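You operate a simulated robot arm through the tools that you are given. There is no shell and no other tool. Be economical: measure what you need, move in short steps, check, and stop when the job is done.

Carry out the task below with a simulated two-armed robot. There is one attempt and no reset: what you move stays moved.

JOB
Put the jar that says "hearts" from the far end of the long table on the table beside the piping press and the jar marked "pearls" in the silver cake tin there. Put one of the glaze bottles from the far end of the long table on the middle shelf of the trolley. Put the brown small cake layer from the table beside the piping press on top of the cake dome. Put the bottle that says "blue" from the head end of the long table on the ledge of the bag sealer and the bottle labelled "green" on the counter top by the mixer. Stack the canister labelled "flour" from the right end of the island on top of the canister labelled "almonds". Do these in any order. Set down upright: jar, glaze bottle, bottle.

The check looks at the end state, three seconds after you hand in, the way a careful person would. Anything else that was tipped, shoved, dropped, spilled or broken makes it a failure.

ROBOT AND FRAMES
Two 7-joint arms with two-finger parallel grippers on one trunk, on a base that drives. Base frame: it is fixed to the floor where the robot stands at the start and does not move with it; the origin is under the middle of the robot, x ahead of it, y to its left, z up; the surface under the hand at the start is at about z = 0.75. Units: m, degrees, N and s.
The left shoulder is at the start at [0.05, 0.161, 1.073], the right one opposite. With the tool pointing down near the work surface each hand reaches from about 0.22 to 0.68 m from the robot's upright axis, wherever it stands, measured 20 degrees to its own side. Places, roughly: bottle [0.75, 3.5, 0.75]; cake dome (23x22x14 cm) [-0.7, 5.2, 0.4]; cake tin [0.75, 0.25, 0.75]; canister [0.75, 5, 0.75]; counter top by the mixer [1.7, 6.8, 0.9]; glaze bottle [1.5, -0.75, 0.75]; jar [0.5, 0, 0.75]; ledge of the bag sealer (19x15 cm) [-0.8, 2.48, 0.84]; middle shelf of the trolley [-0.4, -2.1, 0.4]; small cake layer [1.75, 3, 0.75]; table beside the piping press [1.7, 3.3, 0.8]. Payload 3.43 kg a hand.
The tool frame of a hand sits at the grasp point between the pads (the TCP): z along the fingers, y along the line on which they close. The tips reach 0.03 m beyond it. Largest opening 0.094 m; finger width 0.028, thickness 0.01; the body of the gripper, 0.05 by 0.096 m, starts 0.055 m behind the TCP.
Orientation is told as [roll, pitch, yaw] about the base's x, y, z axes, in that order, counted from this pose: with the fingers straight down and closing along the base's y, the tool's x points along the base's -x, its y along +y and its z along -z.

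CONTROLS
- The arms move only by the tool nudge_tool. It takes "left_targets", "right_targets" or both (then of equal length, played together; a hand with none holds still); each is a list of rows, each an object (a shift or turn left out is 0, a gripper value left out holds the last) with "offset": the shift along the tool's x, y, z in m, a list of three; "angular": the turn, a rotation vector about the tool's x, y, z in degrees, a list of three; "grip": the finger opening in m, from 0 to 0.094. In form: [{"offset": [dx, dy, dz], "angular": [ax, ay, az], "grip": grip}, ...]. A call has 1 to 10 rows; each row is the pose to reach, as a shift and turn from the pose commanded when the call began, along the tool's axes at that moment. A row lasts 0.2 s, in which the tool goes at most 0.05 m and 8.6 degrees; a call with a longer step from one row to the next is refused whole, and so is a gripper value outside its range. Where a pose cannot be reached the arm comes as near as it can. A force on the tool above 40 N (or 10 N above the force at the start of the call, whichever is more), or a blocked arm, ends the call early, and 0.2 s more pass. Each finger travels about 0.045 m/s and halts on what it meets, pressing with about 30 N; the grip force reading is that of the motor and also rises with nothing between the fingers. The clock runs only during rows and for 0.2 s after the last one: add rows that repeat a pose to give the fingers time. The reply holds the time, the measured pose of the TCP, the force on the tool along the base axes, the opening and the grip force, in the units named above and with some noise, with the torque about the TCP (base axes, N m) and any sound that the robot's microphone picked up.
- Cameras (640 x 400 px; columns grow to the right, rows downward): "scene" is now at [0.1218, 0.03, 1.194]; the picture's right is [0.34, -0.94, 0.00], its down [-0.56, -0.20, -0.80] and it looks along [0.76, 0.27, -0.59] (base axes); focal length 294 px, centre (320, 200). "left" rides on the left gripper at [0.076, -0.014, -0.103] in its tool frame; the picture's right is [0.18, 0.98, 0.00], its down [-0.75, 0.14, -0.64] and it looks along [-0.63, 0.12, 0.77] (tool axes); focal length 243 px, centre (320, 200). "right" rides on the right gripper at [0.076, 0.014, -0.102] in its tool frame; the picture's right is [-0.18, 0.98, 0.00], its down [-0.75, -0.14, -0.64] and it looks along [-0.63, -0.12, 0.77] (tool axes); focal length 243 px, centre (320, 200). There is no depth. A picture from a camera that has moved, and an enlarged one, comes with that camera's place and axes in the base frame and with its lens.
- snapshot(camera): a new picture of that camera. It takes no simulated time.
- lift_body(by): slides the trunk up (or, below 0, down) by that many m; the arms and the scene camera ride with it, the base frame stays. It gives what a move gives, with no picture.
- roll_base(legs): drives the robot by 1 to 6 legs, each [ahead, left, turn to the left] in m, m and degrees, along the robot's own axes; the way and the turn of a leg run together, so that a leg with both is an arc; at most 1.5 m and 180 degrees a leg. The arms and the cameras ride along, it lands a little off, and it stops where it bumps. It gives what a move gives.
- head_to(pan, tilt): turns the head with the scene camera to pan (to the left, within 80 degrees either way) and tilt (down, from -29 to 69), counted from straight ahead of the robot. It gives what a move gives.
- inspect(camera, box): a new picture of the part [left, top, right, bottom] of that camera's present view, enlarged. It takes no simulated time.
- sign_off(): hands the job in; it is judged then, once.

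Go step by step. Nothing tells you exact positions but the pictures and the camera data: compare them with the known pose of the tool, close in by small moves and look again before you grip or let go. The budget is 207 turns and 194 pictures, counting those below and the enlarged ones. Unless the task says otherwise, let go and move clear before handing in.

The tools are called after "Emit:" as a command line: name --argument value ..., lists and objects as JSON in quotes. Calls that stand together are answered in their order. nudge_tool: Moves the arms, as the interface text tells. Its arguments: {"type":"object","properties":{"left_targets":{"type":"array","items":{"type":"object","properties":{"offset":{"type":"array","items":{"type":"number"}},"angular":{"type":"array","items":{"type":"number"}},"grip":{"type":"number"}}}},"right_targets":{"type":"array","items":{"type":"object","properties":{"offset":{"type":"array","items":{"type":"number"}},"angular":{"type":"array","items":{"type":"number"}},"grip":{"type":"number"}}}}},"required":[]} The other tools are called the same way: lift_body (by) slides the trunk up or down; roll_base (legs) drives the base; head_to (pan, tilt) turns the head that bears the scene camera; snapshot (camera) takes a picture; inspect (camera, box) takes an enlarged picture of a part of a camera's view; sign_off () hands the job in.

At the start:

```text
time_s: 0.0
left_tool_pos: [0.3297, 0.2464, 1.0035]
left_ee_rot: [0.0, -0.1, 0.0]
left_contact_force: [-0.3, 0.7, -0.7]
left_wrist_torque: [0.0, -0.01, -0.02]
left_width: 0.0939
left_grasp_force: 0.1
right_tool_pos: [0.4812, -0.0604, 1.0132]
right_ee_rot: [0.0, 0.0, 0.0]
right_contact_force: [-0.1, 0.4, 0.7]
right_wrist_torque: [0.01, 0.0, 0.03]
right_width: 0.0939
right_grasp_force: 0.2
trunk travel left (down, up): [-0.1, 0.167]
robot x, y, heading: [-0.0021, 0.0015, 0.1]
head pan, tilt: [19.8, 36.5]
```

scene: 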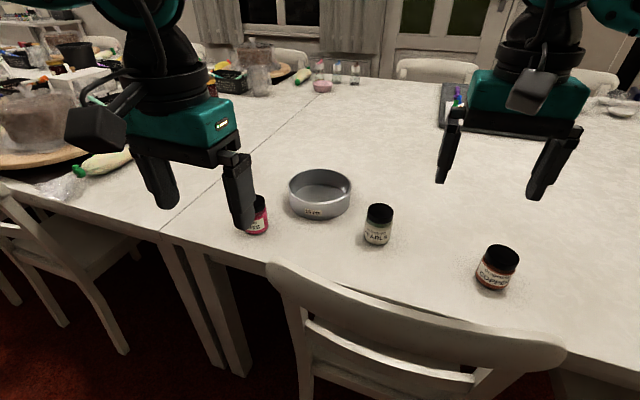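
right: 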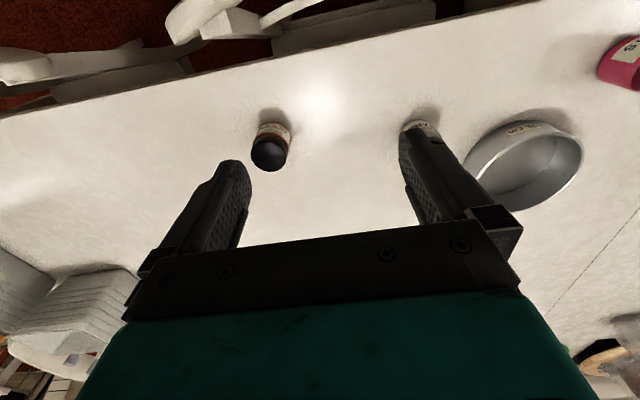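
left: 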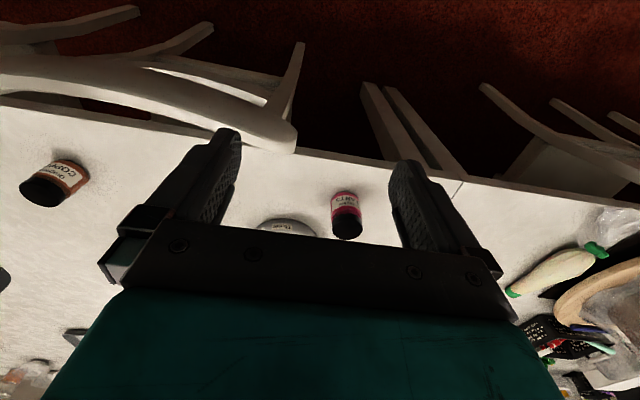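

I see the hearts (pink), pearls and copper jars and the cake tin on the near side of the table. I estimate pearls at about (0.60, 0.07), the tin at (0.69, 0.23) and hearts at (0.54, 0.33). I'll look closer first.

Emit:
inspect --camera "scene" --box '[220, 150, 420, 275]'

Emit:
head_to --pan -35 --tilt 25

Emit:
snapshot --camera "scene"

```text
3.20 times, centred on (320, 212) of scene
camera zoom: at [0.1218, 0.03, 1.194], right [0.34, -0.94, 0.0], down [-0.56, -0.2, -0.8], along [0.76, 0.27, -0.59], focal length 942 px, centre (320, 160)
```

zoom: 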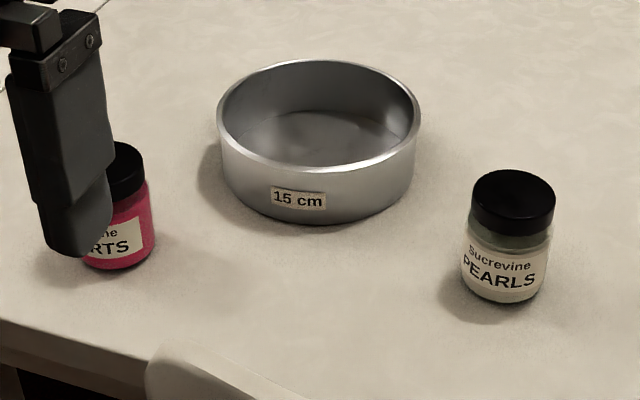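

```text
time_s: 1.2
left_tool_pos: [0.3289, 0.2454, 1.0027]
left_ee_rot: [0.1, 0.0, 0.0]
left_contact_force: [-0.6, 0.0, -0.4]
left_wrist_torque: [-0.02, 0.0, 0.05]
left_width: 0.0938
left_grasp_force: 0.0
right_tool_pos: [0.4805, -0.0612, 1.013]
right_ee_rot: [0.2, 0.0, 0.0]
right_contact_force: [0.1, -0.2, -1.1]
right_wrist_torque: [0.03, -0.02, 0.03]
right_width: 0.0942
right_grasp_force: 0.1
trunk travel left (down, up): [-0.1, 0.167]
robot x, y, heading: [0.002, -0.0016, 0.1]
head pan, tilt: [-35.0, 25.0]
```

```text
189 pictures are left
camera scene: at [0.1153, -0.0524, 1.212], right [-0.57, -0.82, 0.0], down [-0.35, 0.24, -0.91], along [0.74, -0.52, -0.42], focal length 294 px, centre (320, 200)
```

scene: 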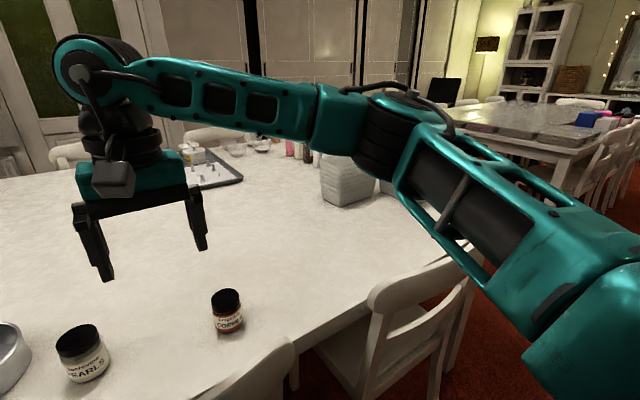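

Pearls is about 8 cm tall and 5.4 cm wide, at about (0.603, 0.069). I'll move the right arm aside, bring the left hand over pearls and look.

Emit:
nudge_tool --left_targets '[{"offset": [0, 0, 0]}, {"offset": [0, 0, 0]}, {"offset": [-0.04, -0.025, 0.0]}, {"offset": [-0.08, -0.05, 0.0]}, {"offset": [-0.12, -0.075, 0.01]}, {"offset": [-0.16, -0.1, 0.02]}, {"offset": [-0.2, -0.125, 0.035]}, {"offset": [-0.235, -0.15, 0.05]}, {"offset": [-0.27, -0.177, 0.07]}, {"offset": [-0.274, -0.177, 0.09]}]' --right_targets '[{"offset": [0, -0.045, 0]}, {"offset": [0.0, -0.09, 0]}, {"offset": [0.02, -0.13, 0]}, {"offset": [0.04, -0.17, 0]}, {"offset": [0.07, -0.2, 0]}, {"offset": [0.1, -0.2, 0]}, {"offset": [0.1, -0.2, 0]}, {"offset": [0.1, -0.2, 0]}, {"offset": [0.1, -0.2, 0]}, {"offset": [0.1, -0.2, 0]}]'

Emit:
head_to --pan 10 --tilt 36

Emit:
snapshot --camera "scene"

Emit:
snapshot --camera "left"

```text
time_s: 3.4
left_tool_pos: [0.5036, 0.1713, 0.9435]
left_ee_rot: [-0.1, 0.0, 0.0]
left_contact_force: [0.5, -0.3, -0.1]
left_wrist_torque: [0.01, 0.01, 0.07]
left_width: 0.0939
left_grasp_force: 0.1
left hand out of reach, approached as far as the arm can: row 6, 7, 8, 9, 10
right_tool_pos: [0.3794, -0.2601, 1.0153]
right_ee_rot: [0.1, 0.0, 0.1]
right_contact_force: [0.3, -0.5, 0.1]
right_wrist_torque: [-0.03, 0.02, 0.0]
right_width: 0.0937
right_grasp_force: 0.0
trunk travel left (down, up): [-0.1, 0.167]
robot x, y, heading: [-0.0001, -0.0008, -0.1]
head pan, tilt: [-35.0, 25.0]
```

```text
time_s: 4.6
left_tool_pos: [0.5026, 0.1723, 0.9428]
left_ee_rot: [0.0, 0.0, 0.0]
left_contact_force: [0.5, 0.6, -0.5]
left_wrist_torque: [0.01, 0.01, 0.02]
left_width: 0.0941
left_grasp_force: 0.1
right_tool_pos: [0.3801, -0.2588, 1.0152]
right_ee_rot: [-0.1, 0.1, 0.0]
right_contact_force: [-0.3, -0.6, -0.2]
right_wrist_torque: [0.01, 0.0, -0.02]
right_width: 0.0939
right_grasp_force: 0.1
trunk travel left (down, up): [-0.1, 0.167]
robot x, y, heading: [0.0023, 0.0005, 0.3]
head pan, tilt: [10.0, 36.0]
```

```text
188 pictures are left
camera scene: at [0.126, 0.0155, 1.1948], right [0.17, -0.98, 0.0], down [-0.58, -0.1, -0.81], along [0.8, 0.14, -0.59], focal length 294 px, centre (320, 200)
```

scene: 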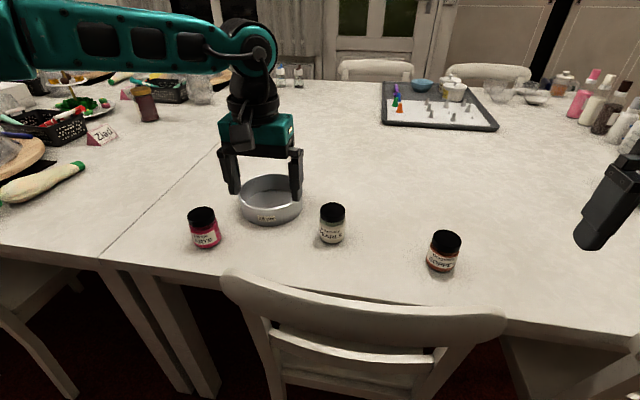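

```text
187 pictures are left
camera left: at [0.4267, 0.1572, 1.0454], right [-0.18, 0.98, 0.0], down [0.75, 0.14, 0.64], along [0.63, 0.12, -0.77], focal length 243 px, centre (320, 200)
```

left: 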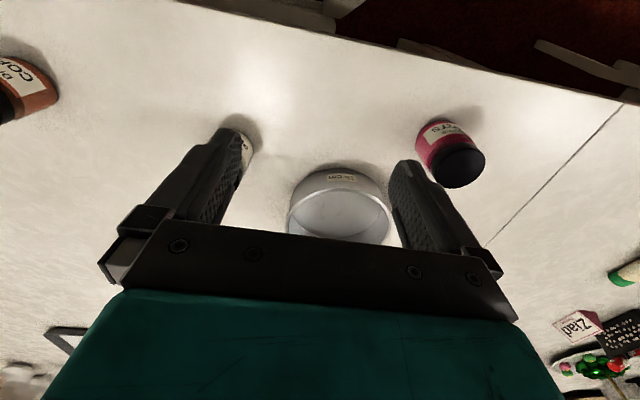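

The left hand stopped short at (0.50, 0.17, 0.94). I'll test whether it reaches further lower down.

Emit:
nudge_tool --left_targets '[{"offset": [0, 0.0, 0.02]}, {"offset": [0, 0.0, 0.04]}, {"offset": [0, 0.0, 0.04]}]'

```text
time_s: 5.4
left_tool_pos: [0.4942, 0.175, 0.9019]
left_ee_rot: [-0.1, -0.1, 0.0]
left_contact_force: [0.5, -0.6, 0.6]
left_wrist_torque: [-0.02, -0.01, 0.01]
left_width: 0.094
left_grasp_force: 0.0
left hand out of reach, approached as far as the arm can: row 2
right_tool_pos: [0.3794, -0.2595, 1.0151]
right_ee_rot: [0.1, 0.0, 0.0]
right_contact_force: [-0.7, 0.3, -0.3]
right_wrist_torque: [-0.03, 0.02, 0.03]
right_width: 0.094
right_grasp_force: 0.1
trunk travel left (down, up): [-0.1, 0.167]
robot x, y, heading: [-0.001, 0.0003, 0.0]
head pan, tilt: [10.0, 36.0]
```

Lower is not better, and the elbow looks well bent, so it may be a configuration limit. I'll try moving forward on the left side, directly towards hearts.

Emit:
nudge_tool --left_targets '[{"offset": [0.0, 0.04, -0.02]}, {"offset": [0.0, 0.08, -0.03]}, {"offset": [-0.03, 0.1, -0.03]}, {"offset": [-0.06, 0.12, -0.03]}, {"offset": [-0.09, 0.14, -0.03]}, {"offset": [-0.12, 0.14, -0.03]}, {"offset": [-0.12, 0.14, -0.03]}]'

Emit:
snapshot --camera "scene"

```text
time_s: 7.0
left_tool_pos: [0.5812, 0.3202, 0.9351]
left_ee_rot: [0.0, -0.1, 0.0]
left_contact_force: [0.2, -0.2, 0.2]
left_wrist_torque: [0.01, 0.02, 0.03]
left_width: 0.0938
left_grasp_force: 0.1
left hand out of reach, approached as far as the arm can: row 5, 6, 7
right_tool_pos: [0.3806, -0.2576, 1.0144]
right_ee_rot: [0.0, 0.0, 0.1]
right_contact_force: [0.6, -0.1, 0.2]
right_wrist_torque: [0.0, 0.01, -0.03]
right_width: 0.0939
right_grasp_force: 0.0
trunk travel left (down, up): [-0.1, 0.167]
robot x, y, heading: [0.0026, -0.0017, -0.2]
head pan, tilt: [10.0, 36.0]
```

```text
186 pictures are left
camera scene: at [0.1259, 0.0156, 1.1947], right [0.17, -0.98, 0.0], down [-0.58, -0.1, -0.81], along [0.8, 0.14, -0.59], focal length 294 px, centre (320, 200)
```

scene: 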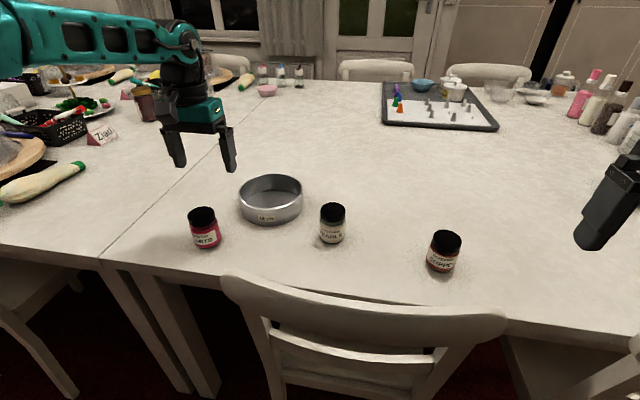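

Reach is better outward on the left side and poor inward. I'll shift the base 8 cm left and turn it 20° right, so pearls and tin lie on the left arm's good side.

Emit:
roll_base --legs '[[0, 0.08, 0], [0, 0, -20]]'

Emit:
head_to --pan 25 --tilt 40

Emit:
snapshot --camera "scene"

```text
time_s: 9.4
left_tool_pos: [0.6557, 0.1796, 0.9345]
left_ee_rot: [0.0, 0.0, -20.2]
left_contact_force: [0.0, 0.5, 0.3]
left_wrist_torque: [0.01, -0.04, 0.04]
left_width: 0.0942
left_grasp_force: 0.2
right_tool_pos: [0.266, -0.2941, 1.0147]
right_ee_rot: [0.1, 0.0, -20.2]
right_contact_force: [0.1, 0.5, 0.6]
right_wrist_torque: [0.0, -0.01, 0.01]
right_width: 0.0942
right_grasp_force: 0.0
trunk travel left (down, up): [-0.1, 0.167]
robot x, y, heading: [0.0041, 0.079, -20.3]
head pan, tilt: [10.0, 36.0]
```

```text
time_s: 10.2
left_tool_pos: [0.6568, 0.18, 0.9348]
left_ee_rot: [0.0, 0.0, -20.3]
left_contact_force: [-0.4, -0.4, 0.7]
left_wrist_torque: [0.0, 0.01, 0.0]
left_width: 0.094
left_grasp_force: 0.2
right_tool_pos: [0.2661, -0.2943, 1.0142]
right_ee_rot: [0.0, 0.0, -20.3]
right_contact_force: [-0.6, -0.5, -0.1]
right_wrist_torque: [0.02, 0.01, -0.01]
right_width: 0.0939
right_grasp_force: 0.1
trunk travel left (down, up): [-0.1, 0.167]
robot x, y, heading: [-0.0016, 0.0793, -19.9]
head pan, tilt: [25.0, 40.0]
```

```text
185 pictures are left
camera scene: at [0.1221, 0.0738, 1.1887], right [0.08, -1.0, 0.0], down [-0.64, -0.05, -0.77], along [0.76, 0.06, -0.64], focal length 294 px, centre (320, 200)
```

scene: 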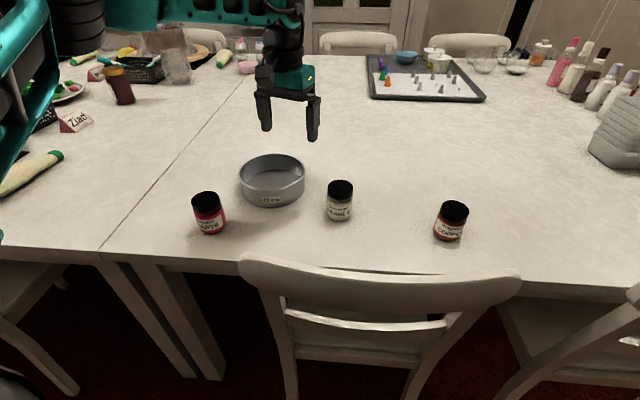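

The hand is at (0.656, 0.18) and pearls is at about (0.597, 0.068). I'll move over it, keeping the tips above the lid, and check.

Emit:
nudge_tool --left_targets '[{"offset": [0.005, -0.04, 0]}, {"offset": [0.01, -0.08, 0]}, {"offset": [0.016, -0.125, 0.02]}, {"offset": [0.016, -0.125, 0.055]}, {"offset": [0.016, -0.125, 0.055]}]'

Emit:
snapshot --camera "left"

Emit:
inspect --camera "scene" --box '[180, 100, 500, 300]'

```text
time_s: 11.4
left_tool_pos: [0.5725, 0.1031, 0.8946]
left_ee_rot: [-0.1, -0.1, -20.1]
left_contact_force: [0.0, -0.7, -0.4]
left_wrist_torque: [0.02, -0.01, 0.02]
left_width: 0.0939
left_grasp_force: 0.0
left hand out of reach, approached as far as the arm can: row 1, 2, 3, 4, 5
right_tool_pos: [0.2664, -0.2943, 1.0152]
right_ee_rot: [0.0, 0.1, -20.2]
right_contact_force: [0.3, -0.3, 0.4]
right_wrist_torque: [-0.03, 0.0, 0.01]
right_width: 0.0939
right_grasp_force: 0.0
trunk travel left (down, up): [-0.1, 0.167]
robot x, y, heading: [0.0015, 0.0789, -20.2]
head pan, tilt: [25.0, 40.0]
```

```text
184 pictures are left
camera left: at [0.4959, 0.1158, 0.9964], right [0.17, 0.99, 0.0], down [0.76, -0.13, 0.64], along [0.63, -0.11, -0.77], focal length 243 px, centre (320, 200)
```

left: 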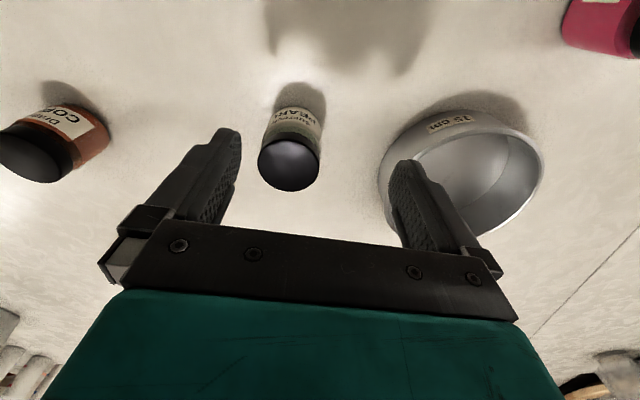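

```text
2.00 times, centred on (340, 200) of scene
camera zoom: at [0.1221, 0.0739, 1.1887], right [0.08, -1.0, 0.0], down [-0.64, -0.05, -0.77], along [0.76, 0.06, -0.64], focal length 589 px, centre (280, 200)
```

zoom: 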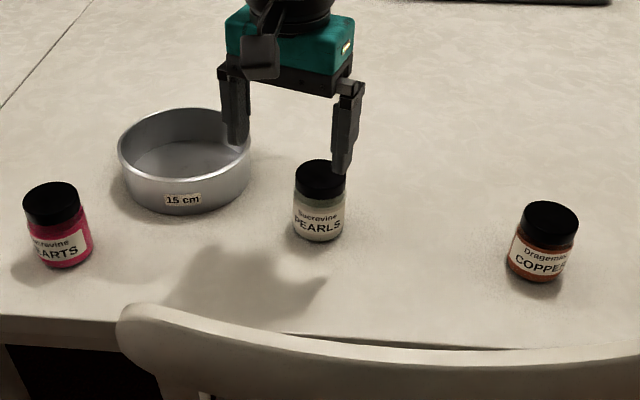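

The left arm is limited again with the tool straight down. Tilting the fingers forward should bring the wrist back and extend the reach, so I'll try a 24° tilt.

Emit:
nudge_tool --left_targets '[{"offset": [0, 0, -0.01], "angular": [0, -8, 0]}, {"offset": [0, 0, -0.01], "angular": [0, -16, 0]}, {"offset": [0, 0, -0.01], "angular": [0, -24, 0]}, {"offset": [-0.018, -0.0125, 0.0], "angular": [0, -24, 0]}, {"offset": [-0.035, -0.0245, 0.0], "angular": [0, -24, 0]}, {"offset": [-0.035, -0.0245, 0.0], "angular": [0, -24, 0]}]'

Emit:
snapshot --camera "left"

Emit:
inspect --camera "scene" --box '[180, 100, 500, 300]'

```text
time_s: 12.8
left_tool_pos: [0.5949, 0.0689, 0.8933]
left_ee_rot: [0.1, -24.1, -20.2]
left_contact_force: [-0.4, -0.2, -0.6]
left_wrist_torque: [0.01, -0.02, 0.0]
left_width: 0.0938
left_grasp_force: 0.0
right_tool_pos: [0.2671, -0.2935, 1.0151]
right_ee_rot: [0.1, -0.1, -20.2]
right_contact_force: [0.9, -0.2, -0.2]
right_wrist_torque: [0.01, -0.02, 0.01]
right_width: 0.0939
right_grasp_force: 0.1
trunk travel left (down, up): [-0.1, 0.167]
robot x, y, heading: [0.0009, 0.0817, -20.0]
head pan, tilt: [25.0, 40.0]
```

```text
182 pictures are left
camera left: at [0.4863, 0.0933, 0.9565], right [0.18, 0.98, -0.08], down [0.45, -0.01, 0.89], along [0.88, -0.2, -0.44], focal length 243 px, centre (320, 200)
```

left: 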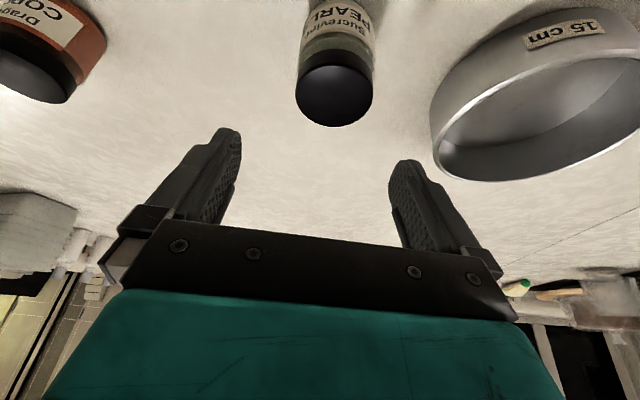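

```text
2.00 times, centred on (340, 200) of scene
camera zoom: at [0.122, 0.0739, 1.1887], right [0.08, -1.0, 0.0], down [-0.64, -0.05, -0.77], along [0.76, 0.06, -0.64], focal length 589 px, centre (280, 200)
```

zoom: 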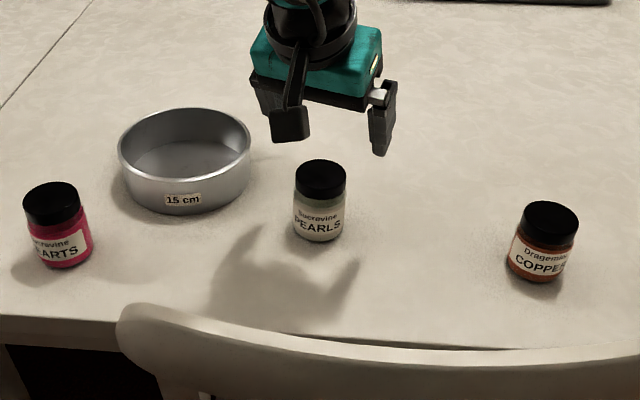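

The tilted reach works: the TCP is over pearls, with the jar about 6 mm toward +y. I'll descend and look before gripping.

Emit:
nudge_tool --left_targets '[{"offset": [0.012, 0.006, 0.027]}, {"offset": [0.024, 0.006, 0.054]}, {"offset": [0.0358, 0.006, 0.0804]}, {"offset": [0.0358, 0.006, 0.0804]}]'

Emit:
snapshot --camera "left"

Emit:
inspect --camera "scene" --box '[180, 100, 500, 300]'

```text
time_s: 13.8
left_tool_pos: [0.5884, 0.0929, 0.8198]
left_ee_rot: [0.0, -24.2, -20.2]
left_contact_force: [-0.3, -0.3, 0.7]
left_wrist_torque: [-0.01, 0.02, 0.03]
left_width: 0.0942
left_grasp_force: 0.0
left hand out of reach, approached as far as the arm can: row 2, 3, 4
right_tool_pos: [0.2664, -0.2944, 1.0135]
right_ee_rot: [0.0, -0.1, -20.2]
right_contact_force: [-1.6, 1.0, 0.3]
right_wrist_torque: [-0.06, -0.03, 0.02]
right_width: 0.0939
right_grasp_force: 0.0
trunk travel left (down, up): [-0.1, 0.167]
robot x, y, heading: [-0.0016, 0.0787, -20.2]
head pan, tilt: [25.0, 40.0]
```

```text
180 pictures are left
camera left: at [0.4784, 0.1177, 0.8826], right [0.18, 0.98, -0.08], down [0.45, -0.01, 0.89], along [0.87, -0.2, -0.44], focal length 243 px, centre (320, 200)
```

left: 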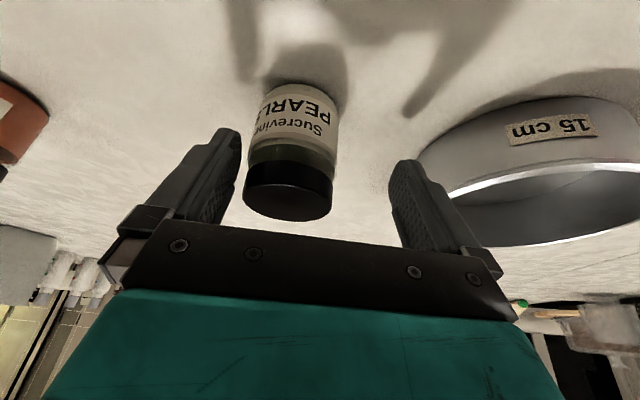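

```text
2.00 times, centred on (340, 200) of scene
camera zoom: at [0.1221, 0.0739, 1.1887], right [0.08, -1.0, 0.0], down [-0.64, -0.05, -0.77], along [0.76, 0.06, -0.64], focal length 589 px, centre (280, 200)
```

zoom: 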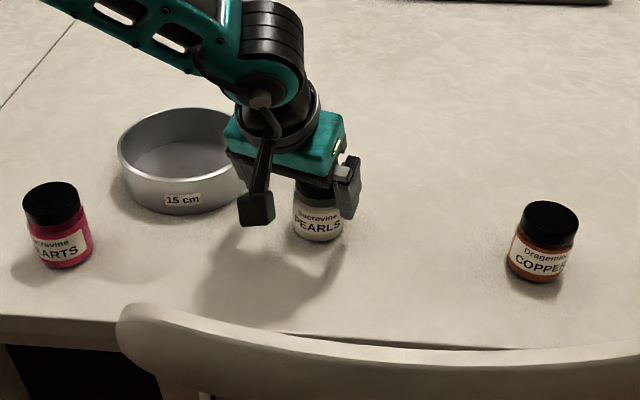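

Reach shrinks as the hand goes lower, so lowering the trunk should help. I'll raise the hand, drop the trunk 10 cm, and retry.

Emit:
nudge_tool --left_targets '[{"offset": [-0.018, 0.0, -0.04]}, {"offset": [-0.036, 0.0, -0.08]}, {"offset": [-0.053, 0.0, -0.119]}, {"offset": [-0.061, 0.0, -0.137]}]'

Emit:
lift_body --by -0.1

```text
time_s: 14.8
left_tool_pos: [0.5883, 0.0938, 0.9689]
left_ee_rot: [0.0, -24.0, -20.2]
left_contact_force: [0.6, 0.1, -0.1]
left_wrist_torque: [0.0, -0.05, 0.01]
left_width: 0.0939
left_grasp_force: 0.0
right_tool_pos: [0.2673, -0.2944, 1.0147]
right_ee_rot: [0.1, -0.1, -20.3]
right_contact_force: [-1.0, -0.6, -0.2]
right_wrist_torque: [0.02, 0.01, -0.01]
right_width: 0.094
right_grasp_force: 0.0
trunk travel left (down, up): [-0.1, 0.167]
robot x, y, heading: [0.0007, 0.0831, -20.1]
head pan, tilt: [25.0, 40.0]
```

```text
time_s: 16.1
left_tool_pos: [0.5891, 0.0947, 0.8686]
left_ee_rot: [-0.1, -24.1, -20.2]
left_contact_force: [0.1, 0.5, 0.5]
left_wrist_torque: [-0.02, 0.0, -0.02]
left_width: 0.0941
left_grasp_force: 0.1
right_tool_pos: [0.2668, -0.2939, 0.9149]
right_ee_rot: [0.0, 0.0, -20.2]
right_contact_force: [0.5, 0.3, 0.3]
right_wrist_torque: [0.0, -0.01, -0.01]
right_width: 0.094
right_grasp_force: 0.0
trunk travel left (down, up): [0.0, 0.267]
robot x, y, heading: [0.0005, 0.0786, -20.3]
head pan, tilt: [25.0, 40.0]
```

Trunk is down and the hand is at (0.589, 0.095, 0.869). The last wrist view puts pearls at (0.598, 0.070), so I'll shift over it and descend.

Emit:
nudge_tool --left_targets '[{"offset": [-0.0125, -0.02, 0.0056]}, {"offset": [-0.0125, -0.02, 0.0056]}, {"offset": [0.0, -0.02, 0.033]}, {"offset": [0.014, -0.02, 0.065]}, {"offset": [0.014, -0.02, 0.065]}]'

Emit:
snapshot --camera "left"

```text
time_s: 17.3
left_tool_pos: [0.5946, 0.0692, 0.8049]
left_ee_rot: [0.0, -24.0, -20.2]
left_contact_force: [-0.1, 0.8, 0.4]
left_wrist_torque: [-0.03, -0.01, -0.01]
left_width: 0.0939
left_grasp_force: 0.0
right_tool_pos: [0.2669, -0.2939, 0.9136]
right_ee_rot: [0.0, -0.1, -20.2]
right_contact_force: [0.3, 0.8, 0.6]
right_wrist_torque: [-0.03, -0.02, -0.01]
right_width: 0.0937
right_grasp_force: 0.0
trunk travel left (down, up): [0.0, 0.267]
robot x, y, heading: [-0.0022, 0.0778, -20.0]
head pan, tilt: [25.0, 40.0]
```

```text
178 pictures are left
camera left: at [0.4843, 0.0952, 0.8656], right [0.18, 0.98, -0.08], down [0.45, -0.01, 0.89], along [0.87, -0.2, -0.44], focal length 243 px, centre (320, 200)
```

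left: 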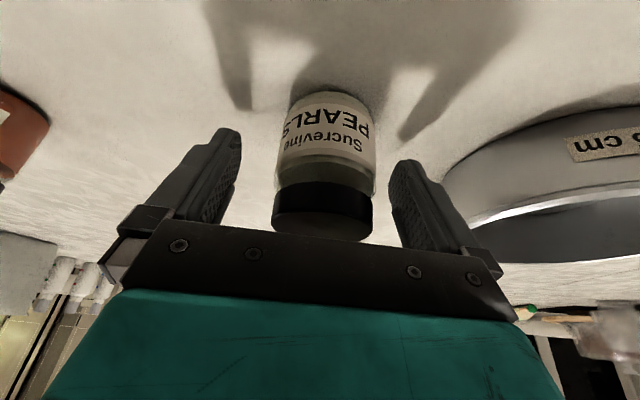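

Pearls sits between the fingers, so I'll close and lift.

Emit:
nudge_tool --left_targets '[{"grip": 0.03}, {"grip": 0.03}, {"grip": 0.03}, {"grip": 0.03}, {"grip": 0.03}, {"offset": [-0.008, 0, -0.018], "grip": 0.03}, {"offset": [-0.024, 0, -0.055], "grip": 0.03}, {"offset": [-0.036, 0, -0.082], "grip": 0.03}, {"offset": [-0.036, 0, -0.082], "grip": 0.03}]'

Emit:
snapshot --camera "scene"

```text
time_s: 19.3
left_tool_pos: [0.593, 0.0721, 0.8928]
left_ee_rot: [0.0, -24.0, -20.2]
left_contact_force: [-0.2, -0.1, -1.0]
left_wrist_torque: [-0.03, 0.01, -0.04]
left_width: 0.0583
left_grasp_force: 30.1
right_tool_pos: [0.267, -0.2937, 0.9147]
right_ee_rot: [0.0, 0.0, -20.2]
right_contact_force: [-0.2, 0.5, 0.2]
right_wrist_torque: [-0.03, 0.0, -0.02]
right_width: 0.0939
right_grasp_force: 0.1
trunk travel left (down, up): [0.0, 0.267]
robot x, y, heading: [-0.0009, 0.0761, -20.2]
head pan, tilt: [25.0, 40.0]
```

```text
177 pictures are left
camera scene: at [0.1222, 0.0739, 1.0887], right [0.08, -1.0, 0.0], down [-0.64, -0.05, -0.77], along [0.76, 0.06, -0.64], focal length 294 px, centre (320, 200)
```

scene: 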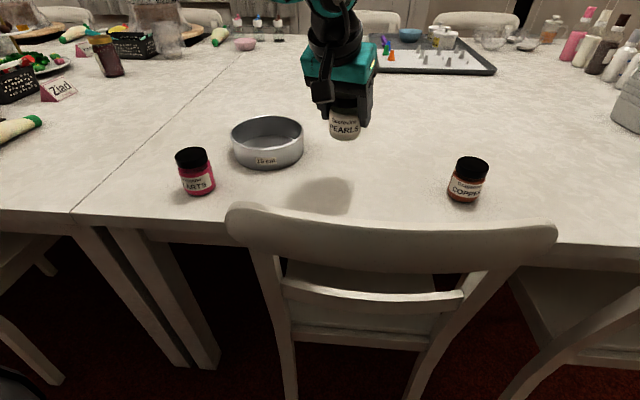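

Pearls is held (width 0.058). I'll zoom on the tin to fix its centre before placing.

Emit:
inspect --camera "scene" --box '[200, 80, 360, 180]'

Emit:
snapshot --camera "left"

```text
4.00 times, centred on (280, 130) of scene
camera zoom: at [0.1222, 0.0739, 1.0887], right [0.08, -1.0, 0.0], down [-0.64, -0.05, -0.77], along [0.76, 0.06, -0.64], focal length 1178 px, centre (480, 480)
```

zoom: 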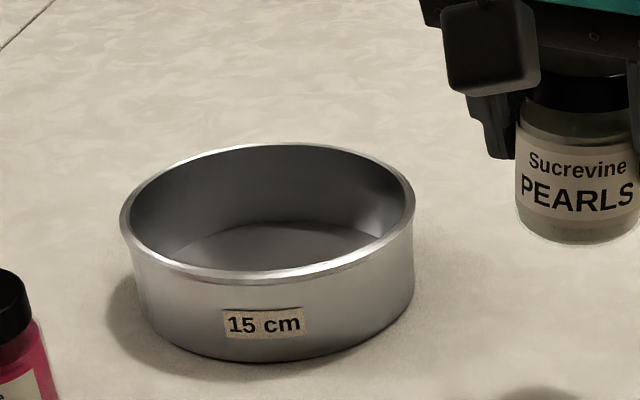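

```text
175 pictures are left
camera left: at [0.4837, 0.0964, 0.9562], right [0.18, 0.98, -0.08], down [0.45, -0.01, 0.89], along [0.87, -0.2, -0.44], focal length 243 px, centre (320, 200)
```

left: 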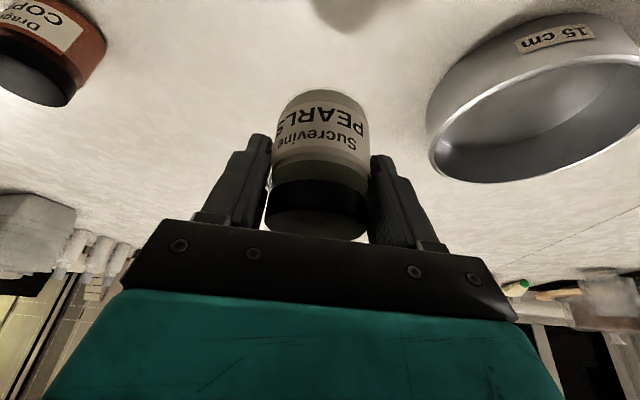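

Tin centre is at about (0.676, 0.235) with its rim at z≈0.80. I'll move pearls above it and check.

Emit:
nudge_tool --left_targets '[{"offset": [-0.004, 0.045, 0.002]}, {"offset": [-0.008, 0.09, 0.004]}, {"offset": [-0.012, 0.135, 0.006]}, {"offset": [-0.016, 0.174, 0.008]}, {"offset": [-0.016, 0.174, 0.008]}]'

Emit:
inspect --camera "scene" --box '[200, 80, 360, 180]'

Emit:
snapshot --camera "left"

```text
time_s: 20.5
left_tool_pos: [0.6718, 0.2286, 0.8918]
left_ee_rot: [0.1, -23.9, -20.2]
left_contact_force: [1.2, 0.2, -1.1]
left_wrist_torque: [-0.02, 0.03, -0.01]
left_width: 0.0586
left_grasp_force: 29.9
right_tool_pos: [0.2672, -0.2938, 0.9152]
right_ee_rot: [-0.1, -0.1, -20.2]
right_contact_force: [0.1, 0.6, -0.1]
right_wrist_torque: [-0.01, -0.02, 0.01]
right_width: 0.0941
right_grasp_force: 0.0
trunk travel left (down, up): [0.0, 0.267]
robot x, y, heading: [-0.0008, 0.0774, -20.1]
head pan, tilt: [25.0, 40.0]
```

```text
4.00 times, centred on (280, 130) of scene
camera zoom: at [0.1222, 0.0739, 1.0887], right [0.08, -1.0, 0.0], down [-0.64, -0.05, -0.77], along [0.76, 0.06, -0.64], focal length 1178 px, centre (480, 480)
```

zoom: 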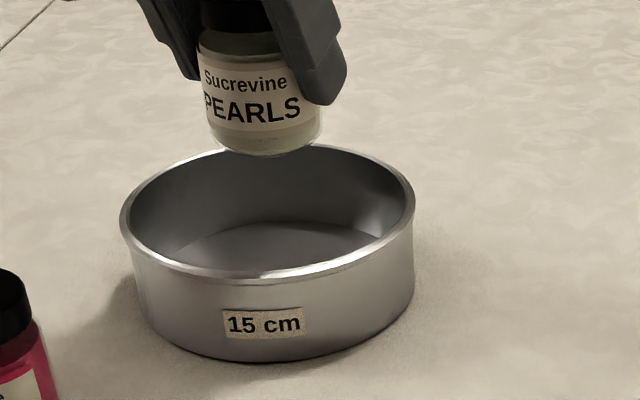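

```text
173 pictures are left
camera left: at [0.5618, 0.2537, 0.9556], right [0.18, 0.98, -0.08], down [0.45, -0.01, 0.89], along [0.87, -0.2, -0.44], focal length 243 px, centre (320, 200)
```

left: 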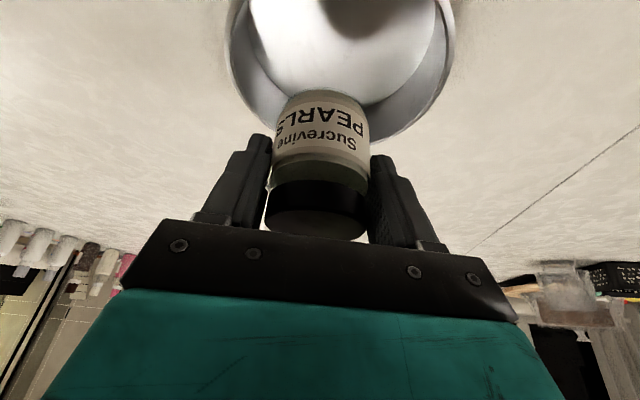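

The jar is over the tin, and I'll shift 1 cm toward +y while lowering to the tin floor.

Emit:
nudge_tool --left_targets '[{"offset": [0.01, 0.01, 0.023]}, {"offset": [0.02, 0.01, 0.046]}, {"offset": [0.0285, 0.01, 0.064]}, {"offset": [0.0315, 0.01, 0.071]}, {"offset": [0.0337, 0.01, 0.0757]}]'

Emit:
inspect --camera "scene" --box '[200, 80, 360, 180]'

```text
time_s: 21.7
left_tool_pos: [0.6751, 0.2384, 0.8086]
left_ee_rot: [-0.1, -24.0, -20.1]
left_contact_force: [-0.7, 0.1, -1.3]
left_wrist_torque: [0.02, 0.01, -0.02]
left_width: 0.0585
left_grasp_force: 30.1
right_tool_pos: [0.2655, -0.2945, 0.9143]
right_ee_rot: [0.0, 0.1, -20.2]
right_contact_force: [-1.4, -0.7, -0.1]
right_wrist_torque: [-0.04, 0.01, 0.03]
right_width: 0.094
right_grasp_force: 0.0
trunk travel left (down, up): [0.0, 0.267]
robot x, y, heading: [0.0023, 0.0804, -20.2]
head pan, tilt: [25.0, 40.0]
```

```text
4.00 times, centred on (280, 130) of scene
camera zoom: at [0.1222, 0.0739, 1.0887], right [0.08, -1.0, 0.0], down [-0.64, -0.05, -0.77], along [0.76, 0.06, -0.64], focal length 1178 px, centre (480, 480)
```

zoom: 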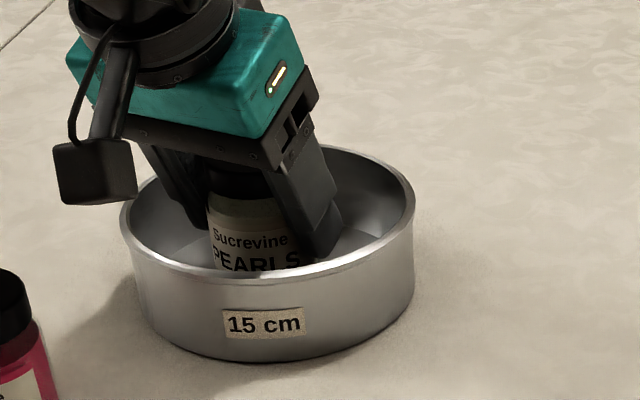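

Nearly on the floor; I'll lower slightly until contact, then release part-way and go up.

Emit:
nudge_tool --left_targets '[{"offset": [0.0004, 0, 0.001]}, {"offset": [0.0008, 0, 0.002]}, {"offset": [0.0012, 0, 0.003]}]'

```text
time_s: 22.5
left_tool_pos: [0.6749, 0.237, 0.807]
left_ee_rot: [0.0, -24.2, -20.2]
left_contact_force: [0.4, 1.1, 2.7]
left_wrist_torque: [0.15, -0.06, -0.01]
left_width: 0.0584
left_grasp_force: 29.5
right_tool_pos: [0.2664, -0.2943, 0.9153]
right_ee_rot: [0.0, 0.0, -20.3]
right_contact_force: [-0.7, -0.5, -0.8]
right_wrist_torque: [0.0, -0.02, 0.0]
right_width: 0.0939
right_grasp_force: 0.0
trunk travel left (down, up): [0.0, 0.267]
robot x, y, heading: [-0.0012, 0.0831, -20.1]
head pan, tilt: [25.0, 40.0]
```

Contact felt. Releasing and lifting clear.

Emit:
nudge_tool --left_targets '[{"grip": 0.066}, {"grip": 0.074}, {"grip": 0.074}, {"offset": [-0.016, 0, -0.036]}, {"offset": [-0.034, 0, -0.077]}, {"offset": [-0.05, 0, -0.112]}, {"offset": [-0.05, 0, -0.112]}]'

Emit:
snapshot --camera "scene"

```text
time_s: 24.1
left_tool_pos: [0.6735, 0.2341, 0.9297]
left_ee_rot: [0.0, -24.1, -20.2]
left_contact_force: [-0.2, -1.4, -0.9]
left_wrist_torque: [-0.03, 0.01, -0.02]
left_width: 0.0741
left_grasp_force: 0.1
right_tool_pos: [0.2662, -0.2942, 0.9155]
right_ee_rot: [0.2, 0.0, -20.1]
right_contact_force: [0.4, 0.0, -0.3]
right_wrist_torque: [-0.01, 0.01, 0.0]
right_width: 0.0943
right_grasp_force: 0.1
trunk travel left (down, up): [0.0, 0.267]
robot x, y, heading: [0.001, 0.078, -20.2]
head pan, tilt: [25.0, 40.0]
```

```text
171 pictures are left
camera scene: at [0.122, 0.0739, 1.0887], right [0.08, -1.0, 0.0], down [-0.64, -0.05, -0.77], along [0.76, 0.06, -0.64], focal length 294 px, centre (320, 200)
```

scene: 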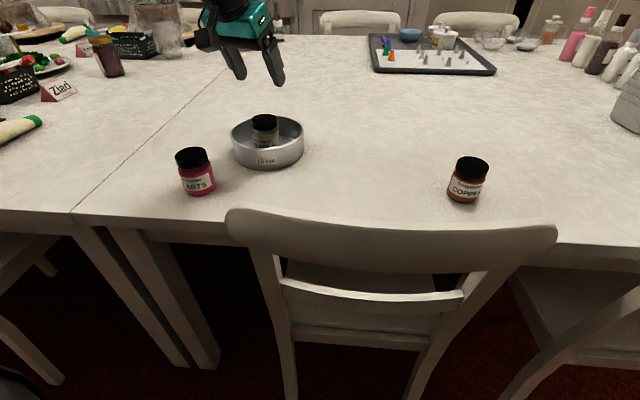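

Pearls stands in the tin. Next is hearts at about (0.541, 0.330); I'll move the left hand above it and check.

Emit:
nudge_tool --left_targets '[{"offset": [0.042, 0.011, -0.018], "grip": 0.094}, {"offset": [0.084, 0.022, -0.036]}, {"offset": [0.126, 0.033, -0.054]}, {"offset": [0.1434, 0.044, -0.0639]}, {"offset": [0.158, 0.044, -0.03]}, {"offset": [0.163, 0.044, -0.02]}, {"offset": [0.163, 0.044, -0.02]}]'

Emit:
snapshot --camera "left"

Emit:
snapshot --camera "scene"

```text
time_s: 25.7
left_tool_pos: [0.5421, 0.3323, 0.8809]
left_ee_rot: [-0.1, -24.2, -20.1]
left_contact_force: [0.2, -0.4, -0.9]
left_wrist_torque: [-0.03, -0.01, 0.02]
left_width: 0.0942
left_grasp_force: 0.0
right_tool_pos: [0.267, -0.2934, 0.9145]
right_ee_rot: [0.1, 0.0, -20.2]
right_contact_force: [-0.2, -0.7, 0.5]
right_wrist_torque: [0.02, -0.02, 0.03]
right_width: 0.0942
right_grasp_force: 0.1
trunk travel left (down, up): [0.0, 0.267]
robot x, y, heading: [0.0002, 0.0792, -20.0]
head pan, tilt: [25.0, 40.0]
```

```text
170 pictures are left
camera left: at [0.432, 0.3571, 0.9436], right [0.18, 0.98, -0.08], down [0.45, -0.01, 0.89], along [0.87, -0.2, -0.44], focal length 243 px, centre (320, 200)
```

left: 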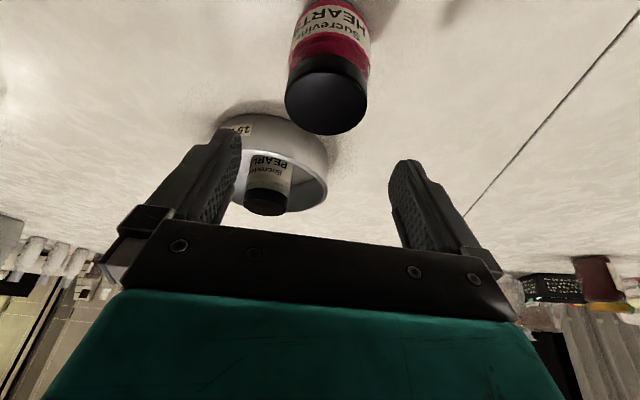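

```text
169 pictures are left
camera scene: at [0.1221, 0.0739, 1.0887], right [0.08, -1.0, 0.0], down [-0.64, -0.05, -0.77], along [0.76, 0.06, -0.64], focal length 294 px, centre (320, 200)
```

scene: 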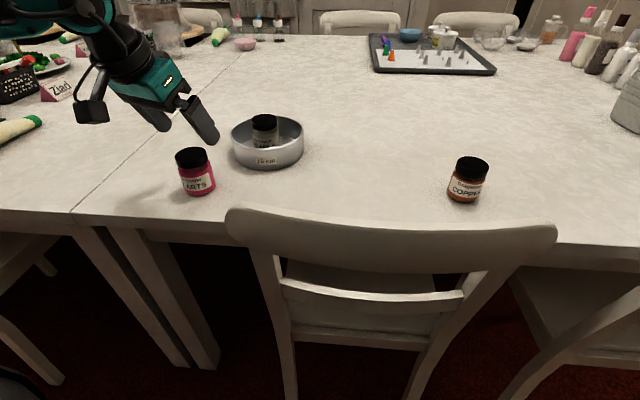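

Hearts is centred laterally and about 1 cm nearer than the TCP. I'll descend around it and check.

Emit:
nudge_tool --left_targets '[{"offset": [0.0086, -0.003, -0.0038]}, {"offset": [0.024, -0.003, 0.031]}, {"offset": [0.0395, -0.003, 0.0656]}, {"offset": [0.0395, -0.003, 0.0656]}]'

Emit:
snapshot --camera "left"

```text
time_s: 26.7
left_tool_pos: [0.5329, 0.3325, 0.8057]
left_ee_rot: [-0.1, -24.1, -20.2]
left_contact_force: [0.5, 0.2, 0.7]
left_wrist_torque: [-0.02, 0.0, 0.0]
left_width: 0.0939
left_grasp_force: 0.0
right_tool_pos: [0.2673, -0.293, 0.9146]
right_ee_rot: [-0.1, 0.0, -20.2]
right_contact_force: [-0.5, -0.5, -0.3]
right_wrist_torque: [0.0, 0.01, 0.0]
right_width: 0.0942
right_grasp_force: 0.1
trunk travel left (down, up): [0.0, 0.267]
robot x, y, heading: [-0.0001, 0.0809, -20.1]
head pan, tilt: [25.0, 40.0]
```

```text
168 pictures are left
camera left: at [0.4229, 0.357, 0.8689], right [0.18, 0.98, -0.08], down [0.45, -0.01, 0.89], along [0.87, -0.2, -0.44], focal length 243 px, centre (320, 200)
```

left: 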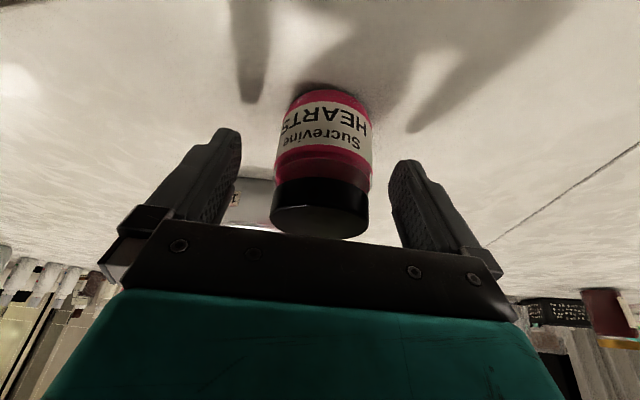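

Same view as the good pearls grasp, so I'll close and lift to about z 0.95.

Emit:
nudge_tool --left_targets '[{"grip": 0.03}, {"grip": 0.03}, {"grip": 0.03}, {"grip": 0.03}, {"grip": 0.03}, {"offset": [-0.008, 0, -0.018]}, {"offset": [-0.024, 0, -0.055]}, {"offset": [-0.042, 0, -0.096]}, {"offset": [-0.06, 0, -0.135]}, {"offset": [-0.06, 0, -0.135]}]'

Emit:
head_to --pan -30 --tilt 20

Emit:
snapshot --camera "scene"

Emit:
head_to --pan -75 --tilt 20

Emit:
snapshot --camera "scene"

Emit:
head_to --pan 70 --tilt 15

Emit:
snapshot --camera "scene"

```text
time_s: 28.9
left_tool_pos: [0.5323, 0.3325, 0.9519]
left_ee_rot: [0.0, -24.0, -20.2]
left_contact_force: [-0.7, 0.3, -1.4]
left_wrist_torque: [0.01, -0.01, 0.01]
left_width: 0.0584
left_grasp_force: 30.3
right_tool_pos: [0.2688, -0.2942, 0.9147]
right_ee_rot: [0.0, 0.0, -20.2]
right_contact_force: [-0.5, 0.4, -0.2]
right_wrist_torque: [0.02, 0.01, -0.05]
right_width: 0.0938
right_grasp_force: 0.0
trunk travel left (down, up): [0.0, 0.267]
robot x, y, heading: [0.0002, 0.0825, -20.3]
head pan, tilt: [25.0, 40.0]
```

```text
time_s: 30.2
left_tool_pos: [0.5318, 0.333, 0.9516]
left_ee_rot: [0.1, -24.0, -20.2]
left_contact_force: [-0.1, -0.3, -1.6]
left_wrist_torque: [-0.01, -0.02, 0.01]
left_width: 0.0582
left_grasp_force: 30.1
right_tool_pos: [0.2668, -0.2938, 0.9147]
right_ee_rot: [0.0, -0.1, -20.1]
right_contact_force: [-0.1, -0.4, 0.2]
right_wrist_torque: [-0.02, 0.03, 0.02]
right_width: 0.0942
right_grasp_force: 0.0
trunk travel left (down, up): [0.0, 0.267]
robot x, y, heading: [-0.0013, 0.0802, -20.3]
head pan, tilt: [-30.0, 20.0]
```

```text
167 pictures are left
camera scene: at [0.0971, -0.0047, 1.1201], right [-0.77, -0.64, 0.0], down [-0.22, 0.26, -0.94], along [0.6, -0.72, -0.34], focal length 294 px, centre (320, 200)
```

scene: 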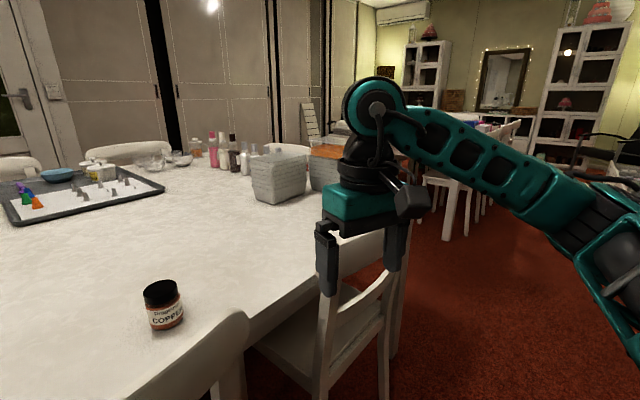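

```text
time_s: 31.3
left_tool_pos: [0.532, 0.333, 0.952]
left_ee_rot: [0.0, -23.9, -20.2]
left_contact_force: [-0.4, 0.6, -0.9]
left_wrist_torque: [0.03, 0.02, 0.01]
left_width: 0.0584
left_grasp_force: 30.2
right_tool_pos: [0.2677, -0.2941, 0.9144]
right_ee_rot: [0.0, 0.1, -20.1]
right_contact_force: [-0.6, -0.9, -0.4]
right_wrist_torque: [0.01, 0.0, 0.0]
right_width: 0.0941
right_grasp_force: 0.0
trunk travel left (down, up): [0.0, 0.267]
robot x, y, heading: [-0.0037, 0.0799, -20.0]
head pan, tilt: [-75.0, 20.0]
```

```text
166 pictures are left
camera scene: at [0.0291, -0.0259, 1.1201], right [-1.0, 0.09, 0.0], down [0.03, 0.34, -0.94], along [-0.08, -0.94, -0.34], focal length 294 px, centre (320, 200)
```

scene: 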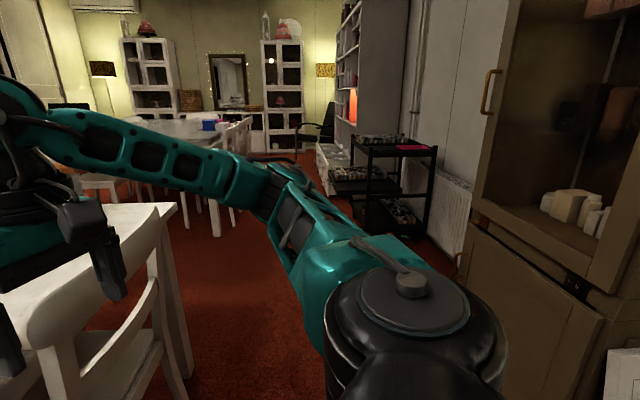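

```text
time_s: 33.6
left_tool_pos: [0.5333, 0.3331, 0.9521]
left_ee_rot: [0.0, -24.0, -20.2]
left_contact_force: [0.1, -0.7, -2.1]
left_wrist_torque: [-0.02, 0.02, 0.01]
left_width: 0.0583
left_grasp_force: 29.8
right_tool_pos: [0.2673, -0.2944, 0.9154]
right_ee_rot: [0.0, 0.0, -20.3]
right_contact_force: [-0.9, 0.0, -0.3]
right_wrist_torque: [0.02, -0.01, 0.02]
right_width: 0.0938
right_grasp_force: 0.1
trunk travel left (down, up): [0.0, 0.267]
robot x, y, heading: [0.0, 0.0777, -20.3]
head pan, tilt: [70.0, 15.0]
```

```text
165 pictures are left
camera scene: at [0.0978, 0.1381, 1.1283], right [0.76, -0.65, 0.0], down [-0.17, -0.2, -0.97], along [0.62, 0.74, -0.26], focal length 294 px, centre (320, 200)
```

scene: 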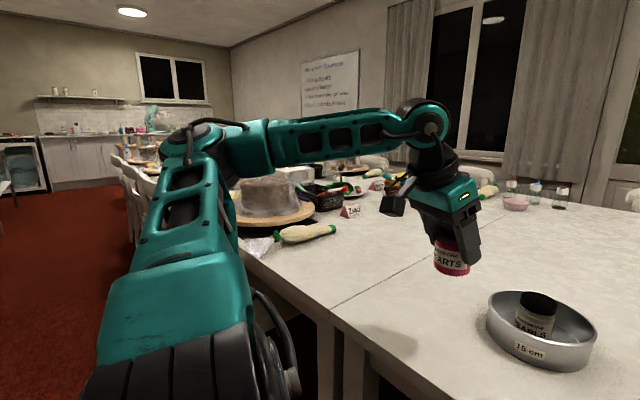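

Hearts is held. The trolley is the black cart beyond the right end and the glaze bottles stand at the table's right end. I'll tuck the left hand in, raise the trunk, back off slightly and turn toward -y.

Emit:
nudge_tool --left_targets '[{"offset": [0.02, -0.04, -0.008]}, {"offset": [0.04, -0.08, -0.016]}, {"offset": [0.06, -0.12, -0.024]}, {"offset": [0.078, -0.16, -0.034]}, {"offset": [0.078, -0.16, -0.034]}]' --right_targets '[{"offset": [0, 0.0, -0.02]}, {"offset": [0, 0.0, -0.05]}, {"offset": [0, 0, -0.05]}, {"offset": [0, 0, -0.05]}, {"offset": [0, 0, -0.05]}]'

Emit:
lift_body --by 0.1

Emit:
head_to --pan 0 --tilt 30

Emit:
roll_base --legs '[[-0.12, 0, 0], [0, 0, -70]]'

Emit:
snapshot --camera "scene"

```text
time_s: 34.8
left_tool_pos: [0.3962, 0.2133, 0.9547]
left_ee_rot: [-0.1, -24.0, -20.2]
left_contact_force: [-0.2, 0.8, -1.8]
left_wrist_torque: [0.01, 0.02, 0.02]
left_width: 0.0581
left_grasp_force: 30.0
right_tool_pos: [0.2668, -0.2953, 0.9647]
right_ee_rot: [0.1, -0.1, -20.2]
right_contact_force: [-0.4, -0.1, -0.2]
right_wrist_torque: [0.01, 0.01, 0.0]
right_width: 0.0942
right_grasp_force: 0.0
trunk travel left (down, up): [0.0, 0.267]
robot x, y, heading: [0.0017, 0.0819, -20.2]
head pan, tilt: [70.0, 15.0]
```

```text
time_s: 36.1
left_tool_pos: [0.3969, 0.2154, 1.0546]
left_ee_rot: [0.0, -23.9, -20.2]
left_contact_force: [-0.3, 0.3, -2.0]
left_wrist_torque: [-0.01, 0.04, -0.01]
left_width: 0.0582
left_grasp_force: 30.7
right_tool_pos: [0.2664, -0.2964, 1.0648]
right_ee_rot: [0.0, 0.0, -20.2]
right_contact_force: [0.2, -0.6, 0.4]
right_wrist_torque: [0.02, -0.01, -0.01]
right_width: 0.0937
right_grasp_force: 0.0
trunk travel left (down, up): [-0.1, 0.167]
robot x, y, heading: [0.0005, 0.0775, -20.2]
head pan, tilt: [70.0, 15.0]
```

```text
time_s: 37.5
left_tool_pos: [0.3973, 0.2151, 1.0554]
left_ee_rot: [0.0, -24.0, -20.2]
left_contact_force: [0.4, -0.4, -1.9]
left_wrist_torque: [0.0, 0.01, -0.03]
left_width: 0.0583
left_grasp_force: 30.0
right_tool_pos: [0.2658, -0.2953, 1.0659]
right_ee_rot: [0.0, 0.0, -20.3]
right_contact_force: [0.3, 0.2, -0.8]
right_wrist_torque: [-0.02, 0.0, 0.02]
right_width: 0.094
right_grasp_force: 0.2
trunk travel left (down, up): [-0.1, 0.167]
robot x, y, heading: [-0.0008, 0.0822, -20.4]
head pan, tilt: [0.0, 30.0]
```

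```text
time_s: 41.8
left_tool_pos: [0.1451, -0.2072, 1.0542]
left_ee_rot: [0.0, -24.0, -90.6]
left_contact_force: [0.2, 0.2, -1.6]
left_wrist_torque: [0.02, -0.01, 0.02]
left_width: 0.0583
left_grasp_force: 30.7
right_tool_pos: [-0.3779, -0.2544, 1.0653]
right_ee_rot: [0.0, 0.1, -90.7]
right_contact_force: [-1.0, -0.6, -0.2]
right_wrist_torque: [0.04, -0.02, -0.02]
right_width: 0.094
right_grasp_force: 0.1
trunk travel left (down, up): [-0.1, 0.167]
robot x, y, heading: [-0.111, 0.119, -90.8]
head pan, tilt: [0.0, 30.0]
```

```text
164 pictures are left
camera scene: at [-0.1156, -0.008, 1.2041], right [-1.0, 0.01, 0.0], down [0.01, 0.5, -0.87], along [-0.01, -0.87, -0.5], focal length 294 px, centre (320, 200)
```

scene: 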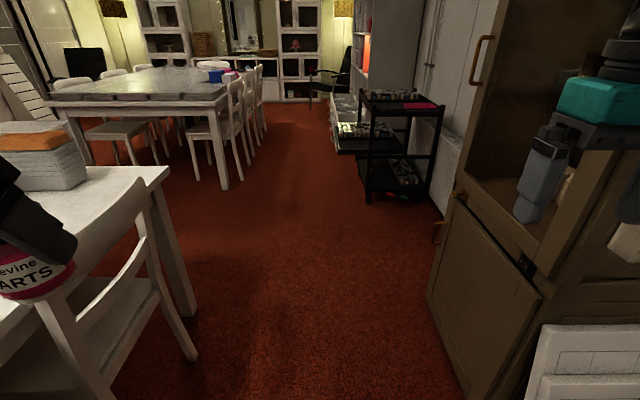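

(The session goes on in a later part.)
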